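You operate a simulated robot arm through the tools that you are given. There is no shell and no other tool.

You are at the controls of a simulated robot arm. One attempt, no reset.

TASK
Put things in order on the top of the steel bench. At the end: the white polish pad stands where the white grease pot stood; the grey tape cassette from the top of the steel bench stands where the red gauge (marked "NO GO") stood; the red gauge stands where the white polish pad stood; the white grease pot stands where the grey foam sleeve stood; the grey foam sleeve from the top of the steel bench is on the grey spray board; whatever was shut is shut again. Leave all else as you found it, and nothing knocked over. Set down upright: foam sleeve.

It is judged by the outcome, as a careful person would: the job done as asked, and still so three seconds after it is handed in. It fails if anything else is knocked over, pushed out of place, dropped, spilled or broken.

THE ROBOT
A 6-joint arm with a two-finger gripper, fixed in place. Base frame: the origin is at the foot of the arm, x ahead of it, y to its left, z up; the work surface is at about z = 0. Readings come in m, degrees, newtons and seconds.
With the tool pointing down near the work surface it reaches from about 0.18 to 0.48 m from the base axis. Its first joint turns from -66.0 to 66.0 degrees. Payload 1.76 kg.
The TCP is the grasp point between the finger pads, 0.029 m short of the fingertips. In the tool frame z runs along the fingers and y along their closing line. The gripper opens to 0.082 m; its body begins 0.058 m behind the TCP.
Orientation is that of the tool frame in the base frame, as [roll, pitch, yaw] about the fixed x, y, z axes, in that order (R = Rz(yaw) Ry(pitch) Rx(roll)). With the fingers straight down and closing along the base's y, the tool's x points along the base's -x, its y along +y and its z along -z.

THE INTERFACE
- The arm moves only by the tool play_rows. Its argument "targets" is a list of rows, each an object (a shift or turn left out is 0, a gripper value left out holds the last) with "offset": the shift along the tool's x, y, z in cm, a list of three; "turn": the turn, a rotation vector about the tool's x, y, z in degrees, a list of three; "jaw": the closure, from 0 (fully open) to 1 (shut). In form: [{"offset": [dx, dy, dz], "turn": [wx, wy, wz], "jaw": jaw}, ...]. A call has 1 to 20 rows; each row shifts and turns the commanded pose from where the row before left it, along the tool's axes as they then stand. Rows are played at 5 a second. More than 0.05 m and 8.6 degrees between two rows, or a gripper value outside its range, and nothing of the call is played. Where a pose cannot be reached the arm comes as near as it can. A force on the tool above 40 N (or 10 N above the force at the start of the call, whichever is more), or a blocked arm, ends the call early, and 0.2 s more pass. Each finger travels about 0.2035 m/s and halts on what it meets, pressing with about 29 N; the grip force reading is that of the motor and also rises with nothing between the fingers. The clock runs only during rows and for 0.2 s after the last one: add rows that do not move to give the fingers time. The reply holds the time, the measured pose of the TCP, the force on the tool along the base axes, the opening and the grip force, in the units named above and with some noise, with the torque about the TCP (base axes, N m) and any sound that the robot's microphone picked up.
- Cameras (640 x 400 px; columns grow to the right, rows downward): "scene" is fixed at [0.059, 0.338, 0.4172]; the picture's right is [-0.74, -0.68, 0.00], its down [-0.42, 0.46, -0.78] and it looks along [0.53, -0.58, -0.62] (base axes); focal length 256 px, centre (320, 200). "wrist" rides on the gripper at [0.079, 0.004, -0.089] in the tool frame; the picture's right is [-0.05, 1.00, 0.00], its down [-0.71, -0.04, -0.71] and it looks along [-0.71, -0.04, 0.71] (tool axes); focal length 256 px, centre (320, 200).
- get_image(camera): a new picture of that camera. It takes no simulated time.
- point_at(camera, pixels): for up to 12 pixels [column, row] of the newest picture of that camera ("zoom" is the newest enlarged one), the place [x, y, z] in the base frame of the surface seen there, good to about 0.002 m. It takes no simulated time.
- inspect(camera, box): a new picture of the part [left, top, right, bottom] of that camera's present view, enlarged. It takes no simulated time.
- finish_job(): hands the job in; it is judged then, once.

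Leave the gripper open and the arm clear of the work at the hand-in unless told otherwise.

The tools are called after "Request:" by a JSON object that holds its "op" and its "data". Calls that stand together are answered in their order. play_rows: Moves the arm, as the interface text tells. Its arguments: {"type":"object","properties":{"targets":{"type":"array"}},"required":["targets"]} The other tools are called the same way: get_image (camera) takes a picture; point_at (camera, pixels) gives the place of the surface under pixels of a picture; inspect (camera, box) takes an enlarged picture of a part of a camera's view; finish_job () hands the job in.

At the start:

```text
time_s: 0.0
eef_pos: [0.223, 0.1765, 0.2761]
tcp_rot: [180.0, 0.0, -180.0]
force: [-0.9, -0.2, 0.0]
moment: [0.0, 0.0, 0.03]
finger_gap: 0.0819
grip_force: 0.1
```

scene: 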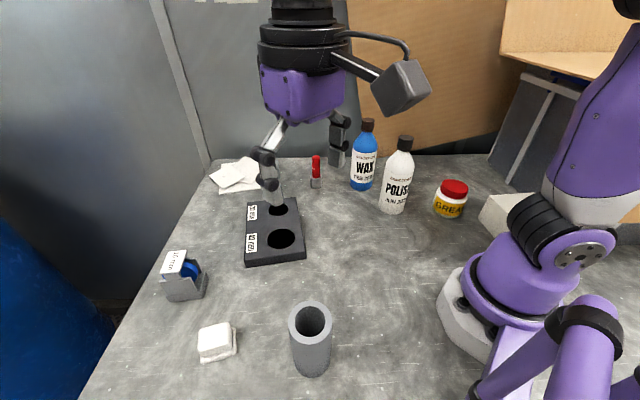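
wrist: 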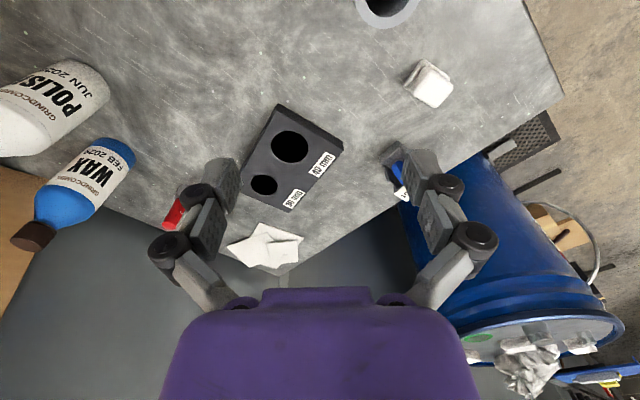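

I'll start by looking at both views in detail before moving anything.

Request:
{"op": "get_image", "data": {"camera": "scene"}}

Request:
{"op": "inspect", "data": {"camera": "scene", "box": [140, 230, 360, 390]}}

Request:
{"op": "inspect", "data": {"camera": "scene", "box": [200, 100, 360, 200]}}

Request:
{"op": "inspect", "data": {"camera": "scene", "box": [340, 100, 540, 240]}}

Request:
{"op": "get_image", "data": {"camera": "wrist"}}

```text
taken
```

scene: 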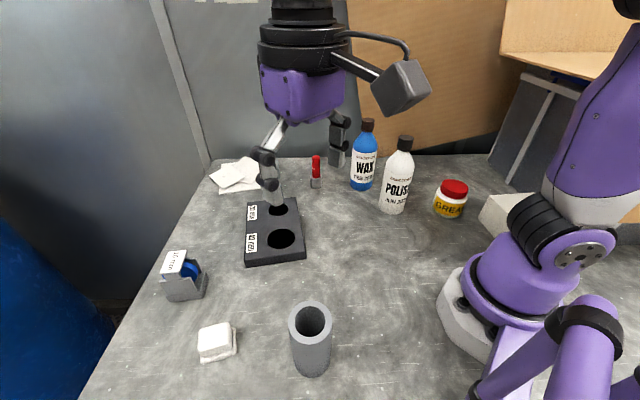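

```text
2.50 times, centred on (250, 310) of scene
```

zoom: 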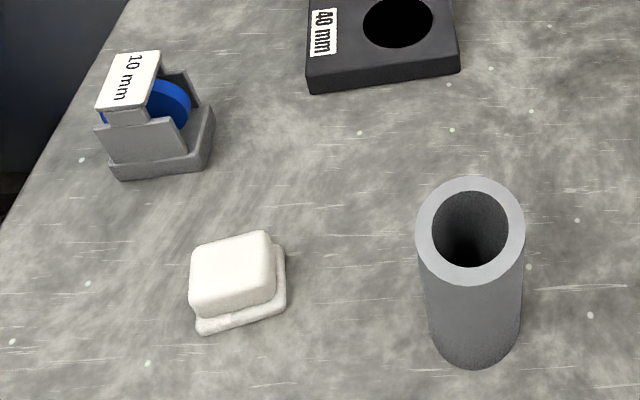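

```text
4.00 times, centred on (280, 150) of scene
```

zoom: 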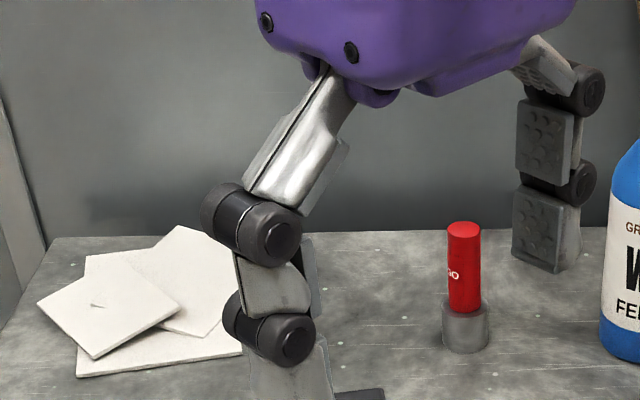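

```text
2.86 times, centred on (440, 170) of scene
```

zoom: 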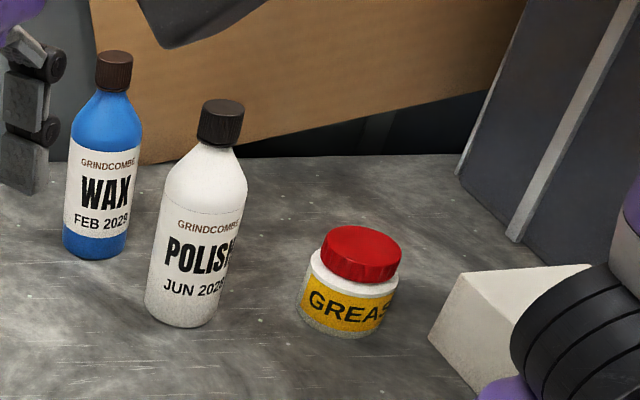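

```text
taken
```

wrist: 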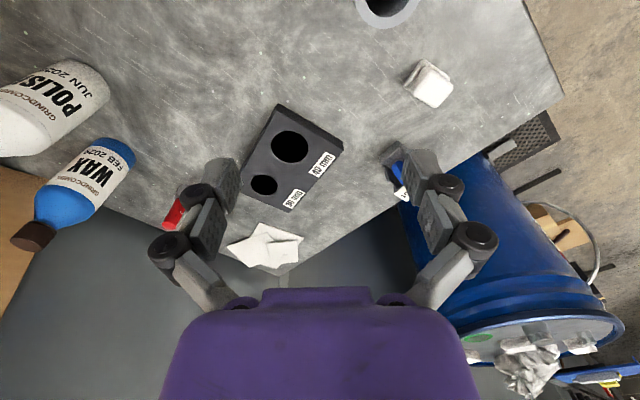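

Next I measure the positions of what I can see in the scene picture, including the bench surface and the white block near the base.

Request:
{"op": "point_at", "data": {"camera": "scene", "pixels": [[175, 258], [185, 295], [216, 338], [310, 305], [310, 370], [316, 160], [316, 185], [453, 187], [449, 213], [500, 215], [270, 250], [230, 180]]}}

Request:
{"op": "inspect", "data": {"camera": "wrist", "box": [440, 80, 640, 205]}}

Request:
{"op": "inspect", "data": {"camera": "scene", "box": [420, 100, 640, 240]}}

```text
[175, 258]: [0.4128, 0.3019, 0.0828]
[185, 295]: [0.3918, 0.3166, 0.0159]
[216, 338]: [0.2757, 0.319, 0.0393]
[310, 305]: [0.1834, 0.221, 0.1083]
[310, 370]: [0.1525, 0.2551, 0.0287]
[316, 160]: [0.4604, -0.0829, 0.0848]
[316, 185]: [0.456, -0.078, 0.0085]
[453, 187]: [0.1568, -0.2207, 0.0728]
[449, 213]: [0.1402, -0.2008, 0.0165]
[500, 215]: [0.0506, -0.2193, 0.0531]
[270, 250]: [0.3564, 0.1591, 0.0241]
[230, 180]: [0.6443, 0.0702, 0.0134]
```

```text
3.20 times, centred on (540, 142) of wrist
```

zoom: 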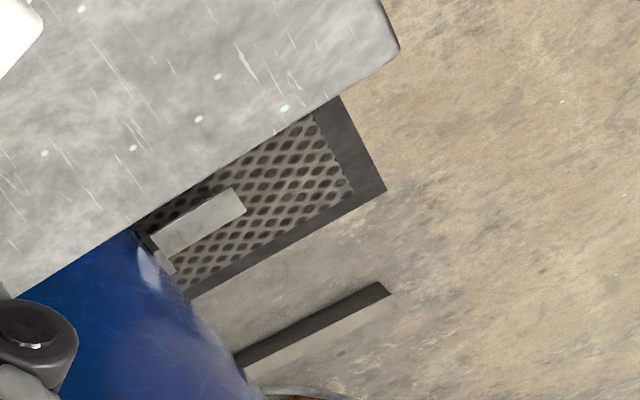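

```text
2.86 times, centred on (530, 170) of scene
```

zoom: 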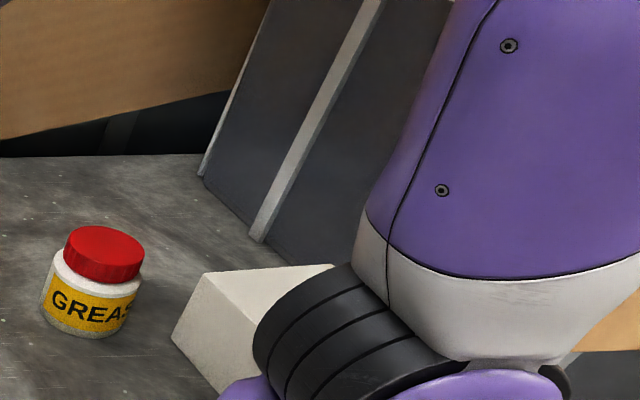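

The spray board isn't obvious yet; it may be out of the scene view. I'll raise the arm and sweep the wrist camera around, starting toward the -y side.

Request:
{"op": "play_rows", "data": {"targets": [{"offset": [0, -3, -3]}, {"offset": [0, -4, -2]}, {"offset": [0, -4.5, 0]}, {"offset": [0, -4.5, 0]}, {"offset": [0, 0, 0], "turn": [0, 0, 8]}, {"turn": [0, 0, 8]}, {"turn": [0, 0, 8]}, {"turn": [0, 0, 8]}, {"turn": [0, 0, 8]}, {"turn": [0, 0, 8]}]}}

Request:
{"op": "get_image", "data": {"camera": "wrist"}}

Request:
{"op": "get_image", "data": {"camera": "scene"}}

```text
time_s: 2.2
eef_pos: [0.2207, 0.0169, 0.3245]
tcp_rot: [-180.0, 0.0, 131.9]
force: [-0.9, -0.7, -0.4]
moment: [0.02, 0.05, -0.01]
finger_gap: 0.0822
grip_force: 0.0
```

```text
taken
```

wrist: 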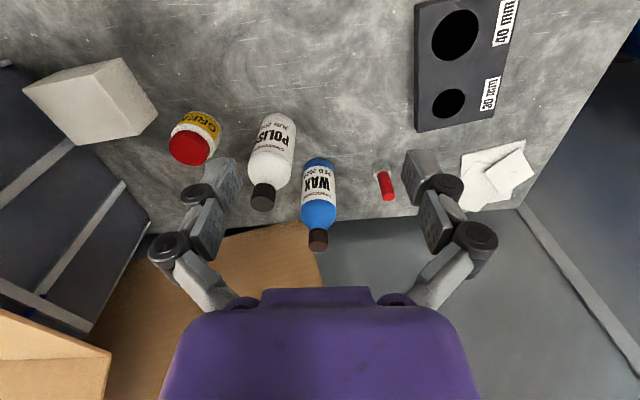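

```text
taken
```

scene: 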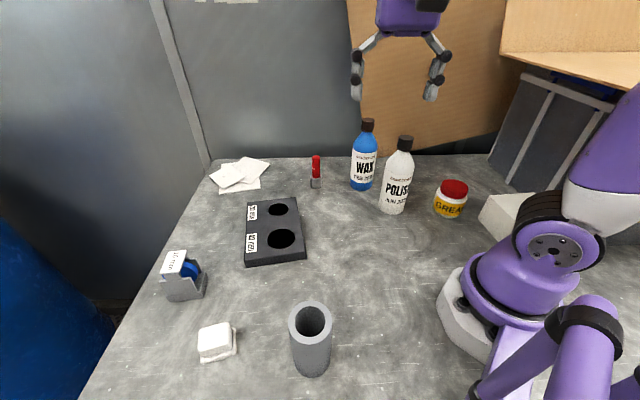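

On the -y side I see the white block, the pot, the two bottles, and a rack beyond the bench. No spray board. I'll turn further this way to see behind the base, then turn back the other way.

Request:
{"op": "play_rows", "data": {"targets": [{"turn": [0, 0, 8]}, {"turn": [0, 0, 8]}, {"turn": [0, 0, 8]}, {"turn": [0, 0, 8]}, {"turn": [0, 0, 8]}]}}

Request:
{"op": "get_image", "data": {"camera": "wrist"}}

```text
time_s: 3.4
eef_pos: [0.2212, 0.0167, 0.3257]
tcp_rot: [179.9, -0.1, 91.9]
force: [-0.4, 0.9, -0.6]
moment: [-0.01, 0.03, 0.02]
finger_gap: 0.0819
grip_force: 0.0
```

```text
taken
```

wrist: 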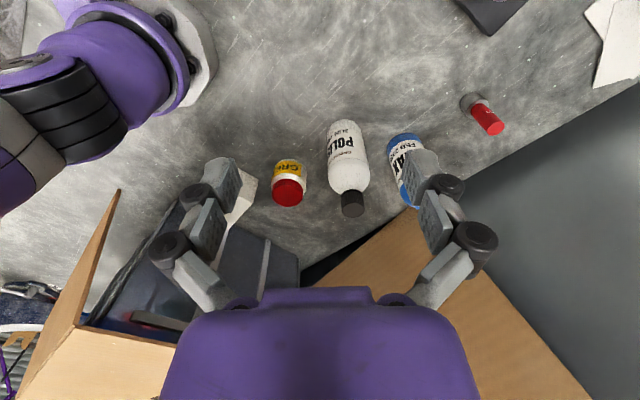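

Beyond the bench edge there is an open cardboard box and other items, still no spray board. Now I turn back and look to the +y side.

Request:
{"op": "play_rows", "data": {"targets": [{"turn": [0, 0, -8.5]}, {"turn": [0, 0, -8.5]}, {"turn": [0, 0, -8.5]}, {"turn": [0, 0, -8.5]}, {"turn": [0, 0, -8.5]}, {"turn": [0, 0, -8.5]}, {"turn": [0, 0, -8.5]}, {"turn": [0, 0, -8.5]}, {"turn": [0, 0, -8.5]}, {"turn": [0, 0, -8.5]}, {"turn": [0, 0, -8.5]}, {"turn": [0, 0, -8.5]}, {"turn": [0, 0, -8.5]}, {"turn": [0, 0, -8.5]}, {"turn": [0, 0, -8.5]}, {"turn": [0, 0, -8.5]}, {"turn": [0, 0, -8.5]}, {"turn": [0, 0, -8.5]}]}}

Request:
{"op": "get_image", "data": {"camera": "wrist"}}

```text
time_s: 7.2
eef_pos: [0.2224, 0.0173, 0.3271]
tcp_rot: [-179.9, 0.0, -114.7]
force: [0.9, 0.5, 0.5]
moment: [-0.01, 0.03, -0.08]
finger_gap: 0.082
grip_force: 0.0
```

```text
taken
```

wrist: 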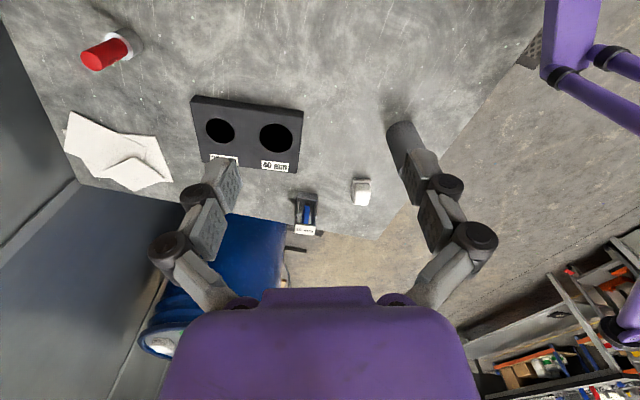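

The near corner is behind the gripper. I see something patterned at (530,50), just past the bench edge by the arm's base. I'll turn further and inspect it.

Request:
{"op": "inspect", "data": {"camera": "wrist", "box": [480, 0, 640, 100]}}

Request:
{"op": "play_rows", "data": {"targets": [{"turn": [0, 0, -8.5]}, {"turn": [0, 0, -8.5]}, {"turn": [0, 0, -8.5]}, {"turn": [0, 0, -8.5]}, {"turn": [0, 0, -8.5]}]}}

Request:
{"op": "get_image", "data": {"camera": "wrist"}}

```text
4.00 times, centred on (560, 50) of wrist
```

zoom: 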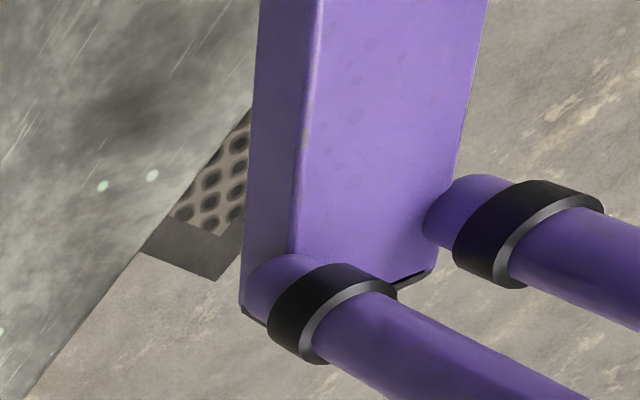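

```text
time_s: 8.4
eef_pos: [0.2214, 0.0168, 0.3256]
tcp_rot: [180.0, 0.0, -72.3]
force: [0.0, -0.2, -0.1]
moment: [-0.02, -0.02, -0.03]
finger_gap: 0.082
grip_force: 0.0
```

```text
taken
```

wrist: 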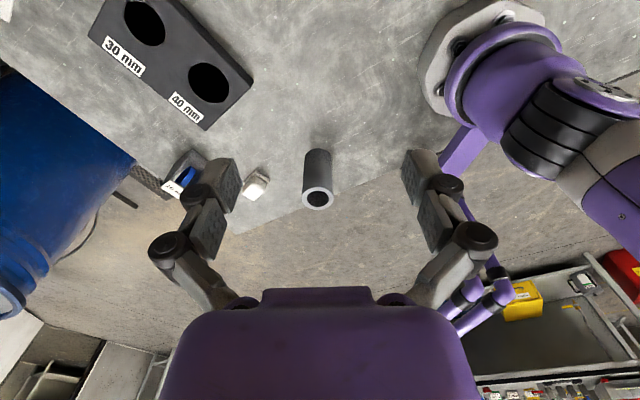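

The bench is clear to the +y side, apart from the sleeve, pad, and cassette. I'll measure the panels and other surfaces in the scene view to find what could be the spray board.

Request:
{"op": "get_image", "data": {"camera": "scene"}}

Request:
{"op": "point_at", "data": {"camera": "scene", "pixels": [[530, 110], [500, 150], [560, 110], [505, 205], [530, 205], [420, 100], [270, 100], [100, 100], [560, 60], [230, 170], [245, 185], [480, 165]]}}

Request:
{"op": "inspect", "data": {"camera": "scene", "box": [470, 60, 630, 160]}}

Request:
{"op": "inspect", "data": {"camera": "scene", "box": [190, 140, 310, 215]}}

```text
taken
```

scene: 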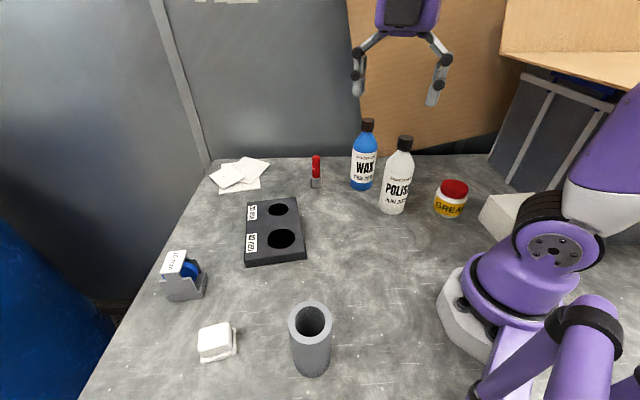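

```text
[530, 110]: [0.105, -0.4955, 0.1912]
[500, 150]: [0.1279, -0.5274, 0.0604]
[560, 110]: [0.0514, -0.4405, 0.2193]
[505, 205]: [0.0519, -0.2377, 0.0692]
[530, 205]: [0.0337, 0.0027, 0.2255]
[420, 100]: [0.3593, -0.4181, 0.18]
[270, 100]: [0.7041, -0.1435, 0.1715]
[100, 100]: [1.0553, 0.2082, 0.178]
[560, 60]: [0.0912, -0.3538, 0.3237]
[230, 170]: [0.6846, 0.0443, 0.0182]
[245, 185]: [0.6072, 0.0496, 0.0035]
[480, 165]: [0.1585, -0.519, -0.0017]
```

```text
4.00 times, centred on (550, 110) of scene
```

zoom: 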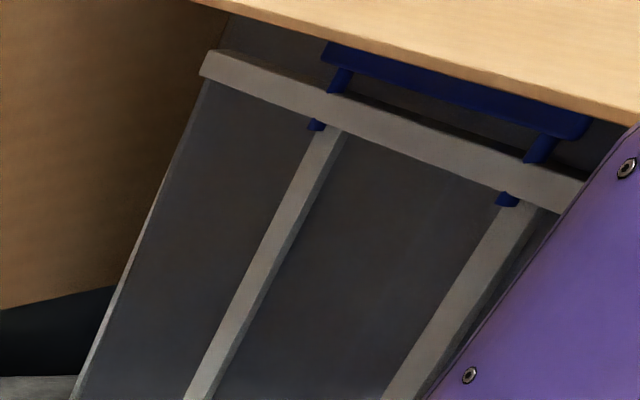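

```text
5.33 times, centred on (250, 178) of scene
```

zoom: 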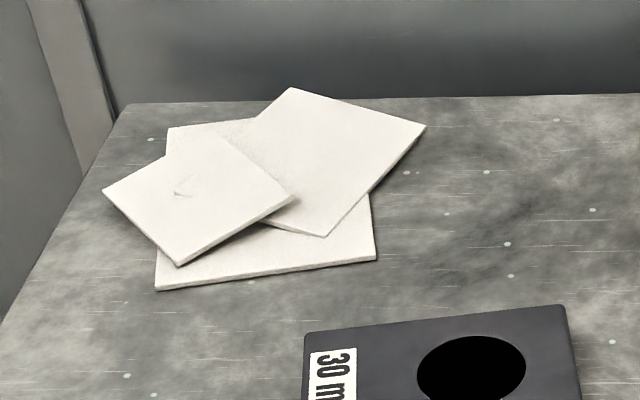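

Let me measure several things in the current wrist view: the bench edge, the tray at lower right, and the vented strip.

Request:
{"op": "point_at", "data": {"camera": "wrist", "pixels": [[245, 228], [380, 172], [140, 165], [560, 330], [520, 300], [455, 150], [470, 320], [100, 360], [300, 250], [148, 178], [480, 50], [440, 280]]}}

Request:
{"op": "inspect", "data": {"camera": "wrist", "box": [440, 220, 640, 400]}}

Request:
{"op": "inspect", "data": {"camera": "wrist", "box": [0, 290, 200, 400]}}

```text
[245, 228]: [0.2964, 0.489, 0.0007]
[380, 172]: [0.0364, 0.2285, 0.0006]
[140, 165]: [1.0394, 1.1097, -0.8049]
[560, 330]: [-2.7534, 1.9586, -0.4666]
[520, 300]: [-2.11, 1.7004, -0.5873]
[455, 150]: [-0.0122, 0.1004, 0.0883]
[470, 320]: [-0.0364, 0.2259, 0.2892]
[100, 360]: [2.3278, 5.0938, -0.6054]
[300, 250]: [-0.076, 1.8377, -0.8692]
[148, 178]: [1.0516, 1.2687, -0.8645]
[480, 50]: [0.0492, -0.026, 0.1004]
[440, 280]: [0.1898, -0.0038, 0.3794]
```

```text
2.22 times, centred on (540, 310) of wrist
```

zoom: 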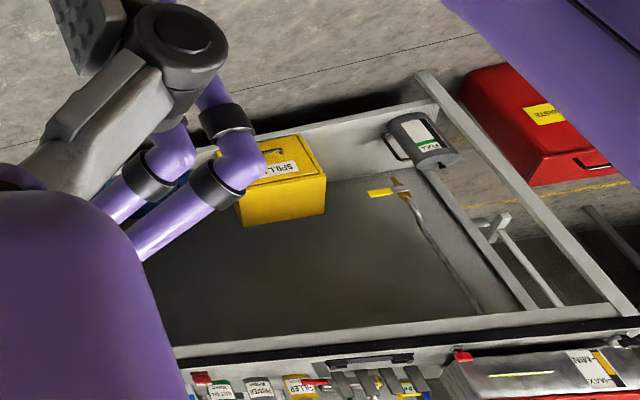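

```text
3.20 times, centred on (100, 345) of wrist
```

zoom: 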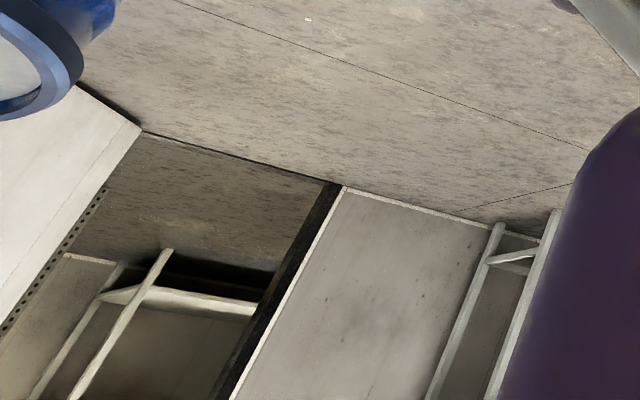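

The bench turns out to be about 45° rotated; its near-left corner is at (0.296, 0.489). No board there. I'll turn back to look closely at the box-like structure on the -y side, around (0.1, -0.45).

Request:
{"op": "play_rows", "data": {"targets": [{"turn": [0, 0, 8.5]}, {"turn": [0, 0, 8.5]}, {"turn": [0, 0, 8.5]}, {"turn": [0, 0, 8.5]}, {"turn": [0, 0, 8.5]}, {"turn": [0, 0, 8.5]}, {"turn": [0, 0, 8.5]}, {"turn": [0, 0, 8.5]}, {"turn": [0, 0, 8.5]}, {"turn": [0, 0, 8.5]}, {"turn": [0, 0, 8.5]}, {"turn": [0, 0, 8.5]}, {"turn": [0, 0, 8.5]}, {"turn": [0, 0, 8.5]}, {"turn": [0, 0, 8.5]}, {"turn": [0, 0, 8.5]}, {"turn": [0, 0, 8.5]}, {"turn": [0, 0, 8.5]}, {"turn": [0, 0, 8.5]}, {"turn": [0, 0, 8.5]}]}}

Request:
{"op": "play_rows", "data": {"targets": [{"turn": [0, 0, 8.5]}, {"turn": [0, 0, 8.5]}, {"turn": [0, 0, 8.5]}, {"turn": [0, 0, 8.5]}, {"turn": [0, 0, 8.5]}, {"turn": [0, 0, 8.5]}]}}

Request:
{"op": "get_image", "data": {"camera": "wrist"}}

```text
time_s: 12.6
eef_pos: [0.2228, 0.0168, 0.3235]
tcp_rot: [180.0, 0.0, 117.4]
force: [0.6, 0.4, 1.0]
moment: [0.02, 0.03, -0.02]
finger_gap: 0.0822
grip_force: 0.1
```

```text
time_s: 14.0
eef_pos: [0.2208, 0.0165, 0.3253]
tcp_rot: [-180.0, 0.0, 66.4]
force: [1.5, 0.9, 0.5]
moment: [0.0, 0.02, 0.02]
finger_gap: 0.0819
grip_force: 0.0
```

```text
taken
```

wrist: 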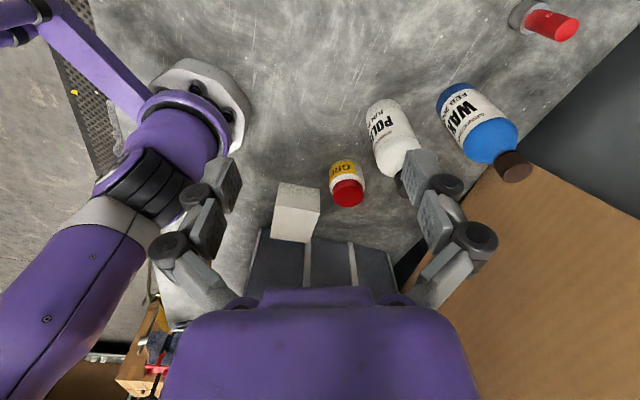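

There's a dark ribbed case behind the white block. I'll measure points on it and the block.

Request:
{"op": "point_at", "data": {"camera": "wrist", "pixels": [[275, 260], [310, 265], [260, 235], [335, 245], [375, 260], [298, 200], [295, 235], [150, 330], [155, 370], [230, 300], [350, 195], [390, 250]]}}

Request:
{"op": "inspect", "data": {"camera": "wrist", "box": [220, 160, 440, 300]}}

Request:
{"op": "inspect", "data": {"camera": "wrist", "box": [80, 280, 280, 400]}}

```text
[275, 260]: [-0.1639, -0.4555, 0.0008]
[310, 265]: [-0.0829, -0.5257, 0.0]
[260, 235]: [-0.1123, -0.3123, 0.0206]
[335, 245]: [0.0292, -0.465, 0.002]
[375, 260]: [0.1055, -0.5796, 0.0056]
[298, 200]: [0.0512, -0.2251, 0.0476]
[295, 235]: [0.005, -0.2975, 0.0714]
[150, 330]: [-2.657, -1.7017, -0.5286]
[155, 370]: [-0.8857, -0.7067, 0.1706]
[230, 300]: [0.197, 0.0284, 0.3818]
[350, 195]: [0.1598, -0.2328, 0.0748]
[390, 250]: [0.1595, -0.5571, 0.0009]
```

```text
2.86 times, centred on (330, 230) of wrist
```

zoom: 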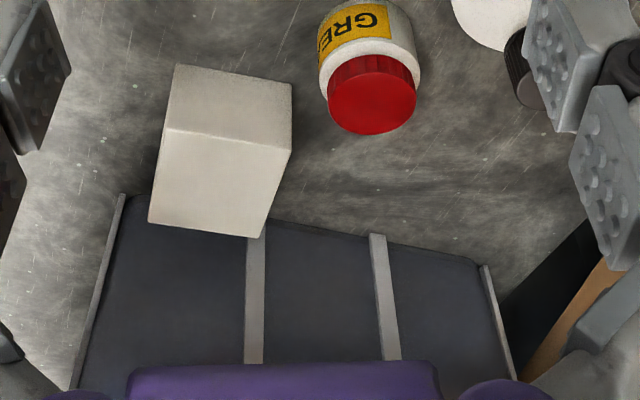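

```text
3.20 times, centred on (180, 340) of wrist
```

zoom: 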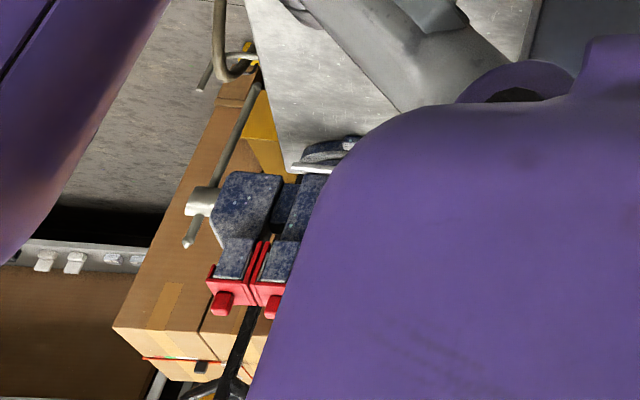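

The readings on the ribbed surface disagree between views, so I'll tilt the wrist camera up to see that structure more directly.

Request:
{"op": "play_rows", "data": {"targets": [{"turn": [0, -8, 0], "offset": [2, 0, -1]}, {"turn": [0, -8, 0], "offset": [2, 0, -1]}, {"turn": [0, -8, 0], "offset": [1, 0, -1]}, {"turn": [0, -8, 0]}]}}

Request:
{"op": "get_image", "data": {"camera": "wrist"}}

Request:
{"op": "get_image", "data": {"camera": "scene"}}

```text
time_s: 15.0
eef_pos: [0.2335, 0.0544, 0.2912]
tcp_rot: [-179.0, 23.1, 67.1]
force: [0.0, 0.1, -0.2]
moment: [0.0, -0.01, 0.01]
finger_gap: 0.082
grip_force: 0.1
out of reach, approached as far as the arm can: row 2, 3, 4
```

```text
taken
```

wrist: 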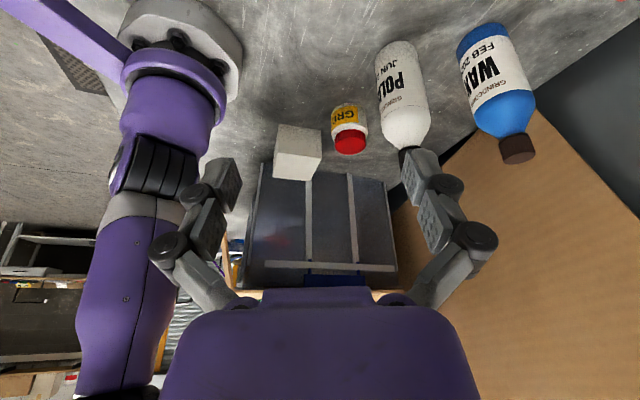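

```text
taken
```

scene: 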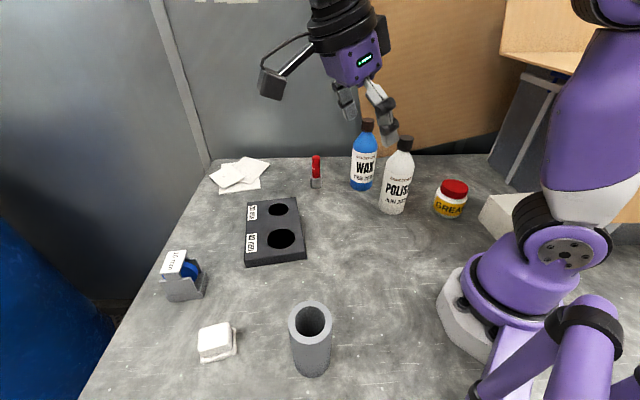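

It looks like a cabinet or booth with a smoked see-through front, light frame bars and a blue handle at the top. I'll zoom in on it.

Request:
{"op": "inspect", "data": {"camera": "wrist", "box": [230, 110, 430, 300]}}

Request:
{"op": "point_at", "data": {"camera": "wrist", "pixels": [[280, 200], [330, 200], [370, 200], [280, 240], [309, 230], [353, 230], [330, 265], [335, 280], [255, 230], [390, 230], [298, 135], [298, 165]]}}

Request:
{"op": "inspect", "data": {"camera": "scene", "box": [470, 0, 640, 240]}}

```text
2.11 times, centred on (330, 205) of wrist
```

zoom: 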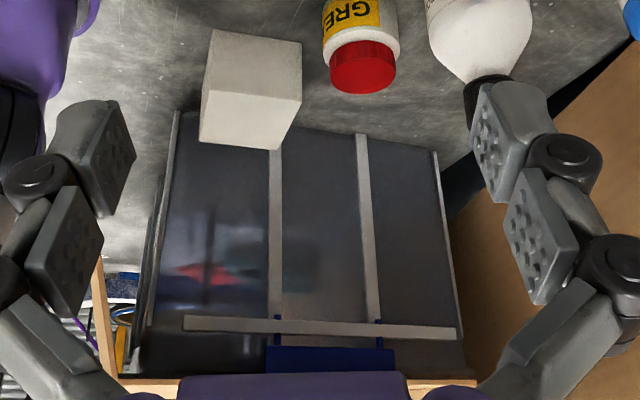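

```text
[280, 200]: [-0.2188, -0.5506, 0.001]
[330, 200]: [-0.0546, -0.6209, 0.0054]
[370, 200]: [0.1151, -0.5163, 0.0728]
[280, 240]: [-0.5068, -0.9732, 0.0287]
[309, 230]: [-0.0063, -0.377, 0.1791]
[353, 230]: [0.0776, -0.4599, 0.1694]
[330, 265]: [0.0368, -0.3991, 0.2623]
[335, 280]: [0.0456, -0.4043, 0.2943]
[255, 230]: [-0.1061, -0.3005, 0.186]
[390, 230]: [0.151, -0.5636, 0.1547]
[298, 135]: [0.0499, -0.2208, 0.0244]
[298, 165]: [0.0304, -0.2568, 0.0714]
```

```text
1.67 times, centred on (555, 120) of scene
```

zoom: 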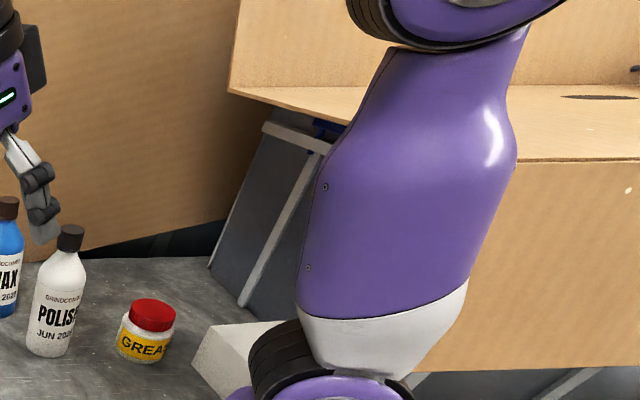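

The -y structure is a closed cabinet with a smoked front. It stands at x+y≈-0.4, roughly 0.79 m out, which is beyond my reach. I'll go back to a straight-down tool and look closely at the dark board with the two circles, checking whether they are holes or just painted.

Request:
{"op": "play_rows", "data": {"targets": [{"turn": [0, 8, 0]}, {"turn": [0, 8, 0]}, {"turn": [0, 7.1, 0]}, {"turn": [0, 0, -8.5]}, {"turn": [0, 0, -8.5]}, {"turn": [0, 0, -8.5]}, {"turn": [0, 0, -8.5]}, {"turn": [0, 0, -8.5]}, {"turn": [0, 0, -8.5]}, {"turn": [0, 0, -8.5]}, {"turn": [0, 0, -8.5]}, {"turn": [0, 0, -8.5]}, {"turn": [0, 0, -8.5]}, {"turn": [0, 0, -8.5]}, {"turn": [0, 0, -8.5]}]}}

Request:
{"op": "get_image", "data": {"camera": "wrist"}}

```text
time_s: 18.2
eef_pos: [0.2342, 0.0565, 0.2911]
tcp_rot: [179.6, -0.7, 168.8]
force: [-1.0, 0.3, 0.1]
moment: [-0.01, -0.02, 0.0]
finger_gap: 0.0821
grip_force: 0.0
```

```text
taken
```

wrist: 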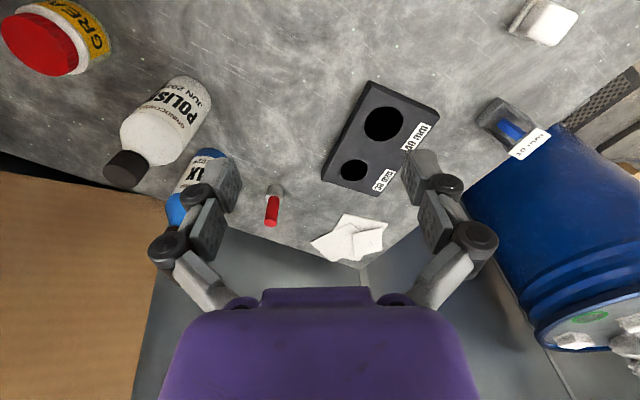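

Request:
{"op": "inspect", "data": {"camera": "wrist", "box": [300, 70, 460, 210]}}

Request:
{"op": "point_at", "data": {"camera": "wrist", "pixels": [[382, 124], [353, 170], [365, 82], [438, 118], [322, 178], [378, 192], [407, 100], [340, 150], [346, 240], [274, 190], [272, 215], [515, 130]]}}

```text
2.86 times, centred on (380, 140) of wrist
```

zoom: 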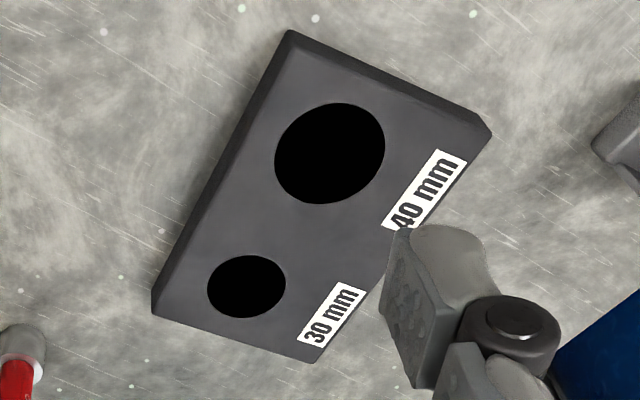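

```text
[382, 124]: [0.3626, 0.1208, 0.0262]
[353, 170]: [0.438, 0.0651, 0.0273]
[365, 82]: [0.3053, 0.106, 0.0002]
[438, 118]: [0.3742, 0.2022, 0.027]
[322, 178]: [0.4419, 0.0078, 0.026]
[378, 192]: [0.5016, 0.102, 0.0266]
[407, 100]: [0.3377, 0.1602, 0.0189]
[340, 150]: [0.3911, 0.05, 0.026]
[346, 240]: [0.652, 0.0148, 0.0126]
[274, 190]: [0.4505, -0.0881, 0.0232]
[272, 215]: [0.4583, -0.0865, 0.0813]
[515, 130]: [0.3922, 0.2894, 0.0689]
```

The two circles are flat at the top surface (z≈0.026), so this is a dark board about 0.12 × 0.165 m with painted discs or shallow holes. It may or may not be the "spray board". Before deciding I want a proper look at the cabinet, so I'll swing over to the -y side at height.

Request:
{"op": "play_rows", "data": {"targets": [{"offset": [0, 0, -3]}, {"offset": [0, -4.5, 0]}, {"offset": [0, -4.5, 0]}, {"offset": [0, -4.5, 0]}, {"offset": [0, -4.5, 0]}, {"turn": [0, 0, 8.5]}, {"turn": [0, 0, 8.5]}, {"turn": [0, 0, 8.5]}, {"turn": [0, 0, 8.5]}, {"turn": [0, 0, 8.5]}, {"turn": [0, 0, 8.5]}, {"turn": [0, 0, 8.5]}, {"turn": [0, 0, 8.5]}, {"turn": [0, 0, 8.5]}, {"turn": [0, 0, 8.5]}, {"turn": [0, 0, 8.5]}, {"turn": [0, 0, 8.5]}]}}

Request:
{"op": "get_image", "data": {"camera": "wrist"}}

Request:
{"op": "get_image", "data": {"camera": "scene"}}

```text
time_s: 21.8
eef_pos: [0.1988, -0.1207, 0.3209]
tcp_rot: [-179.1, -0.2, 66.4]
force: [-0.7, -0.2, 0.3]
moment: [-0.01, 0.01, 0.02]
finger_gap: 0.082
grip_force: 0.2
```

```text
taken
```

wrist: 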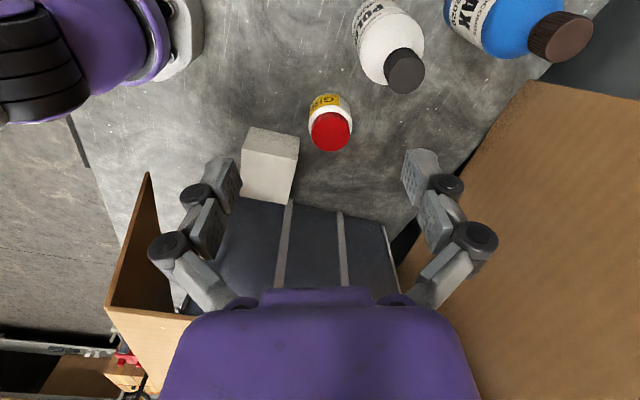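

```text
taken
```

scene: 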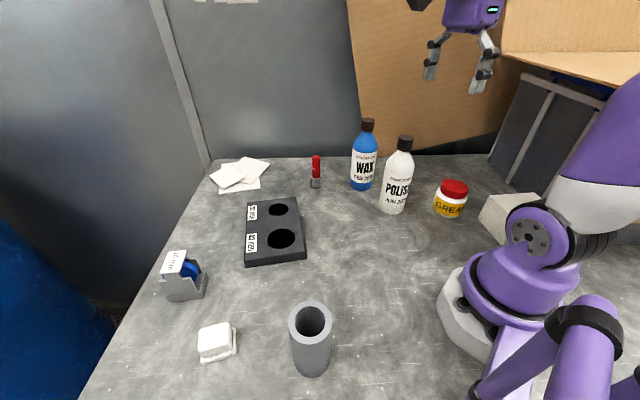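

I'll tilt the camera up here to see into the cardboard enclosure around the cabinet.

Request:
{"op": "play_rows", "data": {"targets": [{"turn": [0, -8, 0]}, {"turn": [0, -8, 0]}, {"turn": [0, -8, 0]}, {"turn": [0, -8, 0]}]}}

Request:
{"op": "get_image", "data": {"camera": "wrist"}}

Request:
{"op": "inspect", "data": {"camera": "wrist", "box": [100, 100, 460, 300]}}

Request:
{"op": "point_at", "data": {"camera": "wrist", "pixels": [[280, 180], [320, 180], [370, 180], [260, 210], [320, 220], [370, 220], [180, 200], [150, 250], [500, 200], [330, 255], [240, 180], [400, 210]]}}

```text
time_s: 22.8
eef_pos: [0.1984, -0.1208, 0.3199]
tcp_rot: [-179.2, 23.5, 67.0]
force: [0.1, -0.4, -0.3]
moment: [-0.01, 0.0, 0.0]
finger_gap: 0.0824
grip_force: 0.3
out of reach, approached as far as the arm can: row 4
```

```text
taken
```

wrist: 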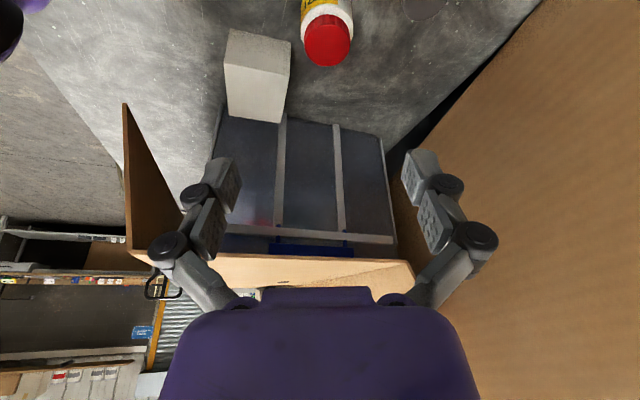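

```text
1.78 times, centred on (280, 200) of wrist
```

zoom: 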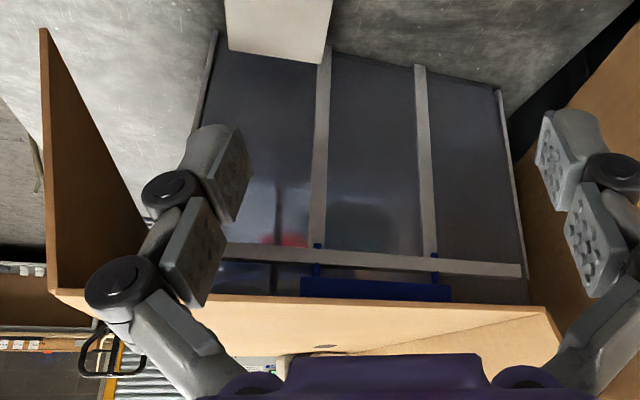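

```text
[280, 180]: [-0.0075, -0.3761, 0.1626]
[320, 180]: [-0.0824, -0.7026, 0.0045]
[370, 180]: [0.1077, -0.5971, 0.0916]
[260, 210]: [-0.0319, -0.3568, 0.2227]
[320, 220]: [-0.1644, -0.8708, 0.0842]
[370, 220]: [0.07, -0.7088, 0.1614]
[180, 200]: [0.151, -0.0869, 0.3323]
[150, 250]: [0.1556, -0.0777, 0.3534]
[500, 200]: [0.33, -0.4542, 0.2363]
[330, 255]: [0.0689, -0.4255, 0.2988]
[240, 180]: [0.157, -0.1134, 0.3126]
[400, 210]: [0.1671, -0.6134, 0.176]
```

Through the smoked front I read surfaces well behind it, at z≈0.005 and higher, so things stand inside. I'll lower the camera in the clear area in front of the base for a flatter view through that front.

Request:
{"op": "play_rows", "data": {"targets": [{"offset": [4, 0, 0]}, {"offset": [4, 0, 0]}, {"offset": [2, 0, 4]}, {"offset": [0, 0, 4.5]}, {"offset": [0, 0, 4]}, {"offset": [0, 0, 0]}]}}

Request:
{"op": "get_image", "data": {"camera": "wrist"}}

Request:
{"op": "get_image", "data": {"camera": "scene"}}

```text
time_s: 24.2
eef_pos: [0.2311, -0.0694, 0.2907]
tcp_rot: [-179.0, 23.4, 67.1]
force: [-0.3, 0.6, 0.8]
moment: [0.03, 0.0, 0.03]
finger_gap: 0.0821
grip_force: 0.0
out of reach, approached as far as the arm can: row 2, 3, 4, 5
```

```text
taken
```

wrist: 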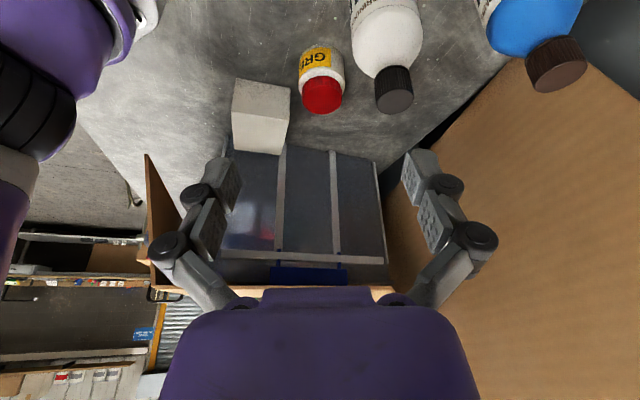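

```text
taken
```

scene: 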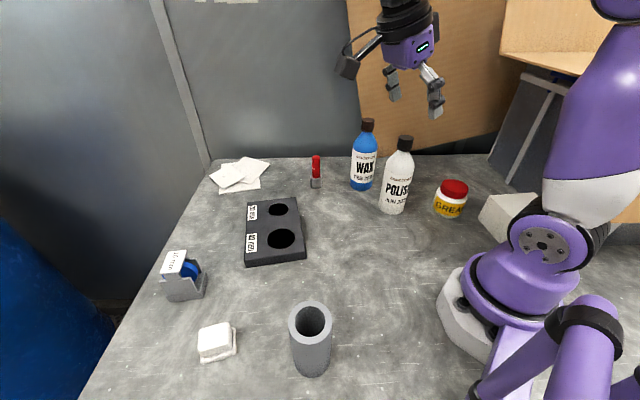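

Request:
{"op": "inspect", "data": {"camera": "wrist", "box": [210, 140, 410, 290]}}

Request:
{"op": "point_at", "data": {"camera": "wrist", "pixels": [[250, 180], [265, 210], [255, 235], [300, 170], [305, 200], [310, 225], [310, 245], [350, 180], [360, 210], [365, 235], [270, 165], [330, 275]]}}

```text
2.67 times, centred on (310, 215) of wrist
```

zoom: 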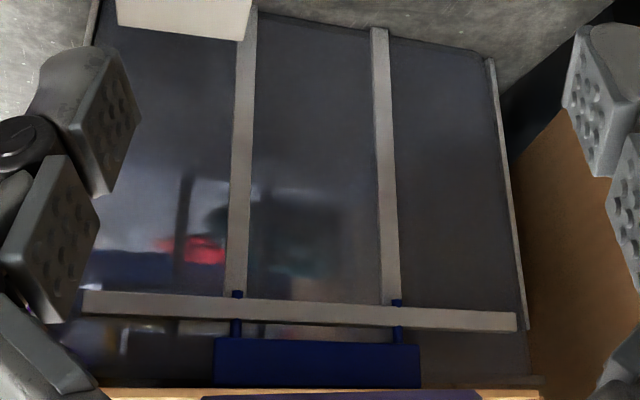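

```text
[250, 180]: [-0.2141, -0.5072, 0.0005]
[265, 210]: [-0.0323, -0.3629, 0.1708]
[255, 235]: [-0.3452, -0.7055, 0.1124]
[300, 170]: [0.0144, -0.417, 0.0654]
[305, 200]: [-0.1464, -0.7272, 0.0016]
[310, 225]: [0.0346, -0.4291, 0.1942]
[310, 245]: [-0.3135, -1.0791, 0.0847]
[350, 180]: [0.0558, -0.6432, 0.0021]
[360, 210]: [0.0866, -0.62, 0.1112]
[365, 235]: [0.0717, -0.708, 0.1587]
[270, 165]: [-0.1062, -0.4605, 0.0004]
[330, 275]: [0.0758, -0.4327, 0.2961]
```

The case is empty inside, with bench surface at z≈0 behind the see-through panes, and it's out of reach. Next I'll check whether a thin grey board lies unnoticed on the bench by reading a grid of heights in the scene view.

Request:
{"op": "get_image", "data": {"camera": "scene"}}

Request:
{"op": "point_at", "data": {"camera": "scene", "pixels": [[150, 340], [130, 380], [250, 300], [260, 370], [340, 250], [350, 300], [370, 370], [400, 300], [420, 250], [340, 200], [220, 230], [470, 240]]}}

Request:
{"op": "point_at", "data": {"camera": "scene", "pixels": [[420, 380], [380, 230], [330, 330], [270, 330], [200, 260], [220, 280], [290, 280], [460, 175], [480, 190], [300, 170], [340, 175], [430, 165]]}}

Request:
{"op": "inspect", "data": {"camera": "scene", "box": [320, 180, 520, 400]}}

Request:
{"op": "inspect", "data": {"camera": "scene", "box": [160, 150, 360, 280]}}

```text
taken
```

scene: 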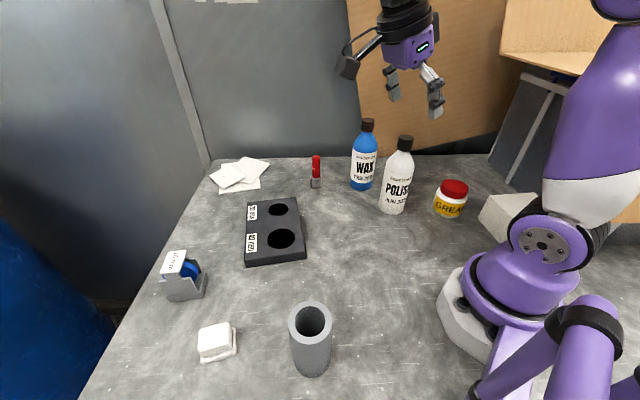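

```text
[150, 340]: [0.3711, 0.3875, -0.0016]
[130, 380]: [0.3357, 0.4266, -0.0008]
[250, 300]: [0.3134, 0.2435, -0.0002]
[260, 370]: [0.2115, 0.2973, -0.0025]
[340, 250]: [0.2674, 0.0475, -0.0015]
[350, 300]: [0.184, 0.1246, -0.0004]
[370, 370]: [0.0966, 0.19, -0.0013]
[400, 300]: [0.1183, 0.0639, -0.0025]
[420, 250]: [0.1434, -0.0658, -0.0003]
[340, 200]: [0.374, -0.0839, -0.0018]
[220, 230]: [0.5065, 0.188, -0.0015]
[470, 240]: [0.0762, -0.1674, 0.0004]
```

```text
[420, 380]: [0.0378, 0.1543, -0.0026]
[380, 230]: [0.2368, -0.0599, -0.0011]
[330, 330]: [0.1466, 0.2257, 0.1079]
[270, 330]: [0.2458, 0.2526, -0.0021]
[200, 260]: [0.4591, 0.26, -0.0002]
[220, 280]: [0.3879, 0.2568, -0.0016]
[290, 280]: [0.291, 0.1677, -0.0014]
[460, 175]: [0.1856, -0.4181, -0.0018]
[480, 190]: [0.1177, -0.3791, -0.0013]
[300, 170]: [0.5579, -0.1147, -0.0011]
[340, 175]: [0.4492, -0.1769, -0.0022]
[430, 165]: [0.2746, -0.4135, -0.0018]
```

```text
1.82 times, centred on (420, 290) of scene
```

zoom: 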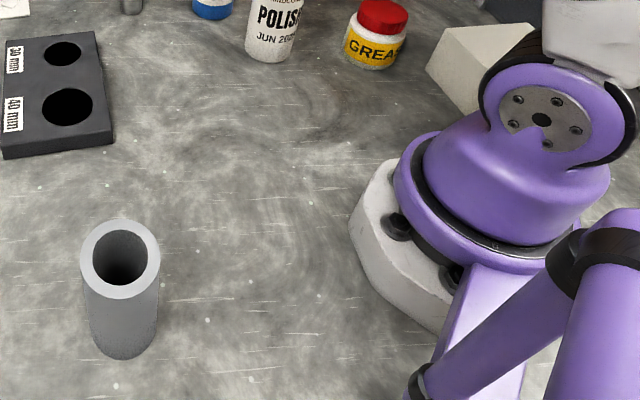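

```text
3.08 times, centred on (260, 215) of scene
```

zoom: 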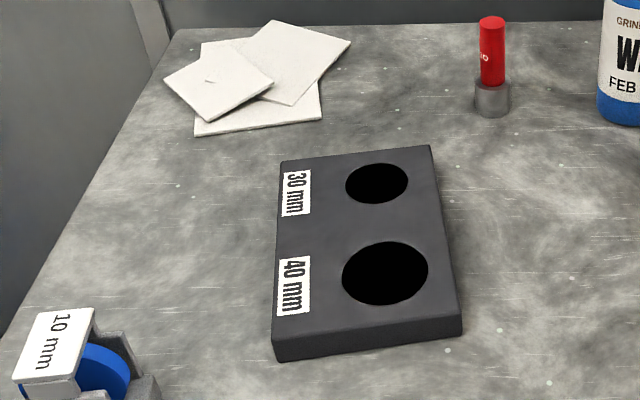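

The bench is bare everywhere else, so no thin board is lying on it. The dark slab with the "30 mm" and "40 mm" discs is the only board-like thing I can reach. I'll bring the wrist camera close to it to check for text and whether the discs are real holes.

Request:
{"op": "play_rows", "data": {"targets": [{"turn": [0, 8, 0]}, {"turn": [0, 8, 0]}, {"turn": [0, 7.4, 0]}, {"turn": [0, 0, -8.5]}, {"turn": [0, 0, -8.5]}, {"turn": [0, 0, -8.5]}, {"turn": [0, 0, -8.5]}, {"turn": [0, 0, -8.5]}, {"turn": [0, 0, -8.5]}, {"turn": [0, 0, -8.5]}, {"turn": [0, 0, -8.5]}, {"turn": [0, 0, -8.5]}, {"turn": [0, 0, -8.5]}, {"turn": [0, 0, -8.5]}, {"turn": [0, 0, -8.5]}, {"turn": [0, 0, -8.5]}]}}

Request:
{"op": "play_rows", "data": {"targets": [{"offset": [0, 4.5, 0]}, {"offset": [0, 4.5, 0]}, {"offset": [0, 4.5, 0]}, {"offset": [2, 3, 2]}, {"offset": [0, 0, 4]}, {"offset": [0, 0, 3]}]}}

Request:
{"op": "get_image", "data": {"camera": "wrist"}}

```text
time_s: 27.6
eef_pos: [0.2332, -0.0697, 0.2907]
tcp_rot: [179.8, -0.7, 177.3]
force: [0.8, 0.2, 0.2]
moment: [-0.04, 0.0, 0.03]
finger_gap: 0.082
grip_force: 0.0
```

```text
time_s: 29.0
eef_pos: [0.2196, 0.0969, 0.1998]
tcp_rot: [179.7, -0.6, 177.2]
force: [-0.5, 0.1, 1.4]
moment: [0.01, 0.02, 0.02]
finger_gap: 0.0818
grip_force: 0.0
```

```text
taken
```

wrist: 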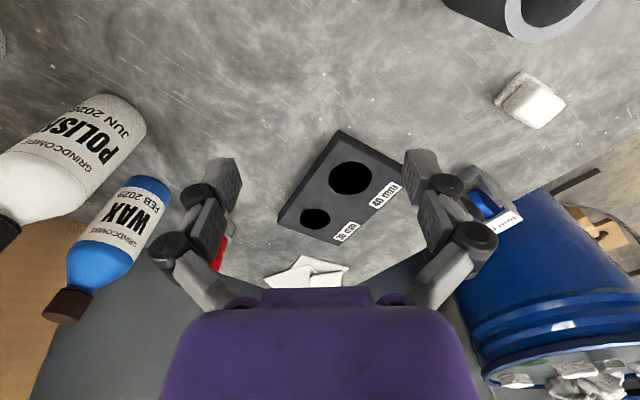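

Request:
{"op": "inspect", "data": {"camera": "wrist", "box": [260, 120, 420, 260]}}

Request:
{"op": "point_at", "data": {"camera": "wrist", "pixels": [[350, 178], [340, 178], [350, 168], [360, 186], [314, 219], [310, 217], [330, 195], [340, 130], [280, 218], [345, 245], [395, 200], [372, 205]]}}

Request:
{"op": "inspect", "data": {"camera": "wrist", "box": [440, 0, 600, 140]}}

Request:
{"op": "inspect", "data": {"camera": "wrist", "box": [430, 150, 590, 280]}}

```text
2.86 times, centred on (340, 190) of wrist
```

zoom: 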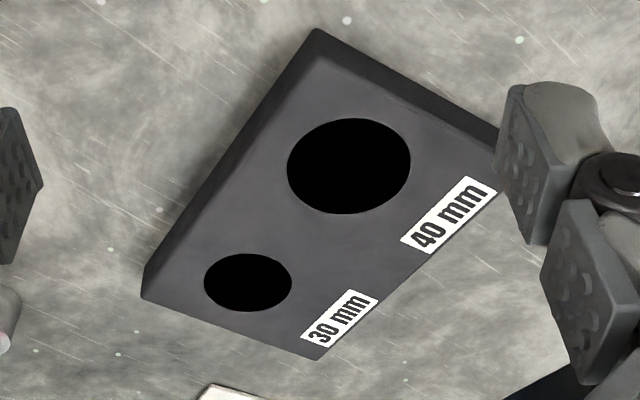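

```text
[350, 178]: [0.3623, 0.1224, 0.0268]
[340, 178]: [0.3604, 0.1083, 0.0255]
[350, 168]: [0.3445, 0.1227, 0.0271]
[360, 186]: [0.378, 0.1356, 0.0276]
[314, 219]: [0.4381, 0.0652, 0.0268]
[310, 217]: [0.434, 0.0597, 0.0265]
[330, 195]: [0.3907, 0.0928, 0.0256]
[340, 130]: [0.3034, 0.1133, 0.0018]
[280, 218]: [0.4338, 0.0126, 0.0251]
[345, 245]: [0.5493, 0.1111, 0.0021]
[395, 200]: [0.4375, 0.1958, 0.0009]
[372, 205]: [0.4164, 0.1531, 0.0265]
```

```text
2.86 times, centred on (520, 70) of wrist
```

zoom: 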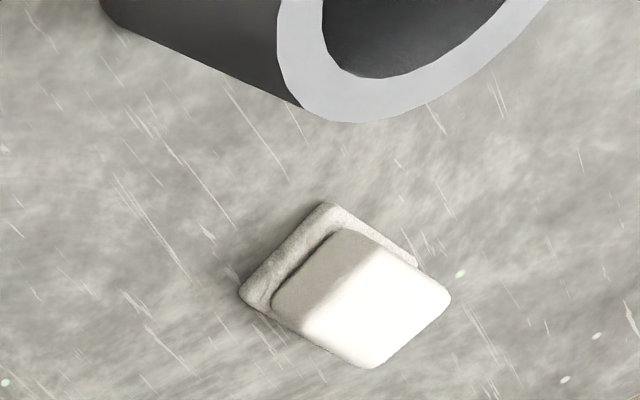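

```text
3.08 times, centred on (510, 215) of wrist
```

zoom: 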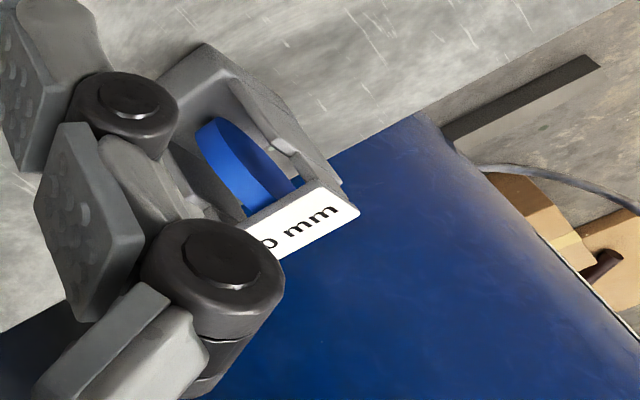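

The two discs are flush with the slab's top (z≈0.0265) and labelled like spray-pattern spots. It's the only board within reach, and no other board is anywhere in view. I take this dark-grey slab as the grey spray board.

Plan: sleeve → board, pot → sleeve's place, pad → pot's place, gauge → pad's place, cassette → gauge's place. First I'll measure each object accurately, starting with zoomed scene views.

Request:
{"op": "inspect", "data": {"camera": "scene", "box": [270, 290, 350, 390]}}

Request:
{"op": "point_at", "data": {"camera": "zoom", "pixels": [[320, 60], [320, 180], [240, 120], [400, 120], [260, 80], [380, 80], [265, 170], [375, 170], [320, 355], [255, 330], [385, 330], [320, 130]]}}

```text
4.00 times, centred on (310, 340) of scene
```

zoom: 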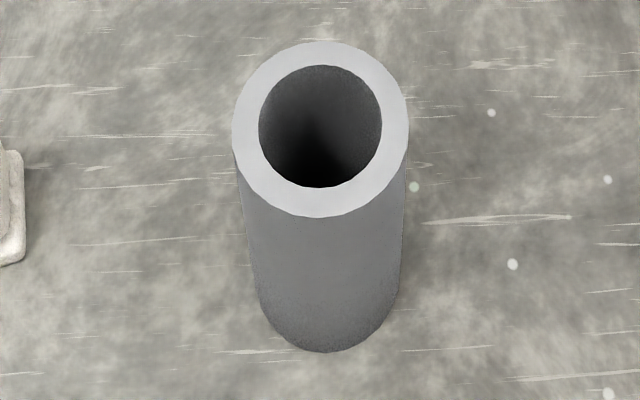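

```text
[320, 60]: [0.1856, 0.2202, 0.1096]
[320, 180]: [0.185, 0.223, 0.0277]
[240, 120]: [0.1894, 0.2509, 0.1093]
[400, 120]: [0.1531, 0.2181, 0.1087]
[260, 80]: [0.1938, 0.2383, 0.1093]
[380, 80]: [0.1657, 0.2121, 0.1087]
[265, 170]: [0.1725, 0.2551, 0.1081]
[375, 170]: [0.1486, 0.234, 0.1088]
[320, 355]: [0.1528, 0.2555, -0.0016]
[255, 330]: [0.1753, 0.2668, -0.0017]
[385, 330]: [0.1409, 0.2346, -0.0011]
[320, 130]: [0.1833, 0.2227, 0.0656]
```

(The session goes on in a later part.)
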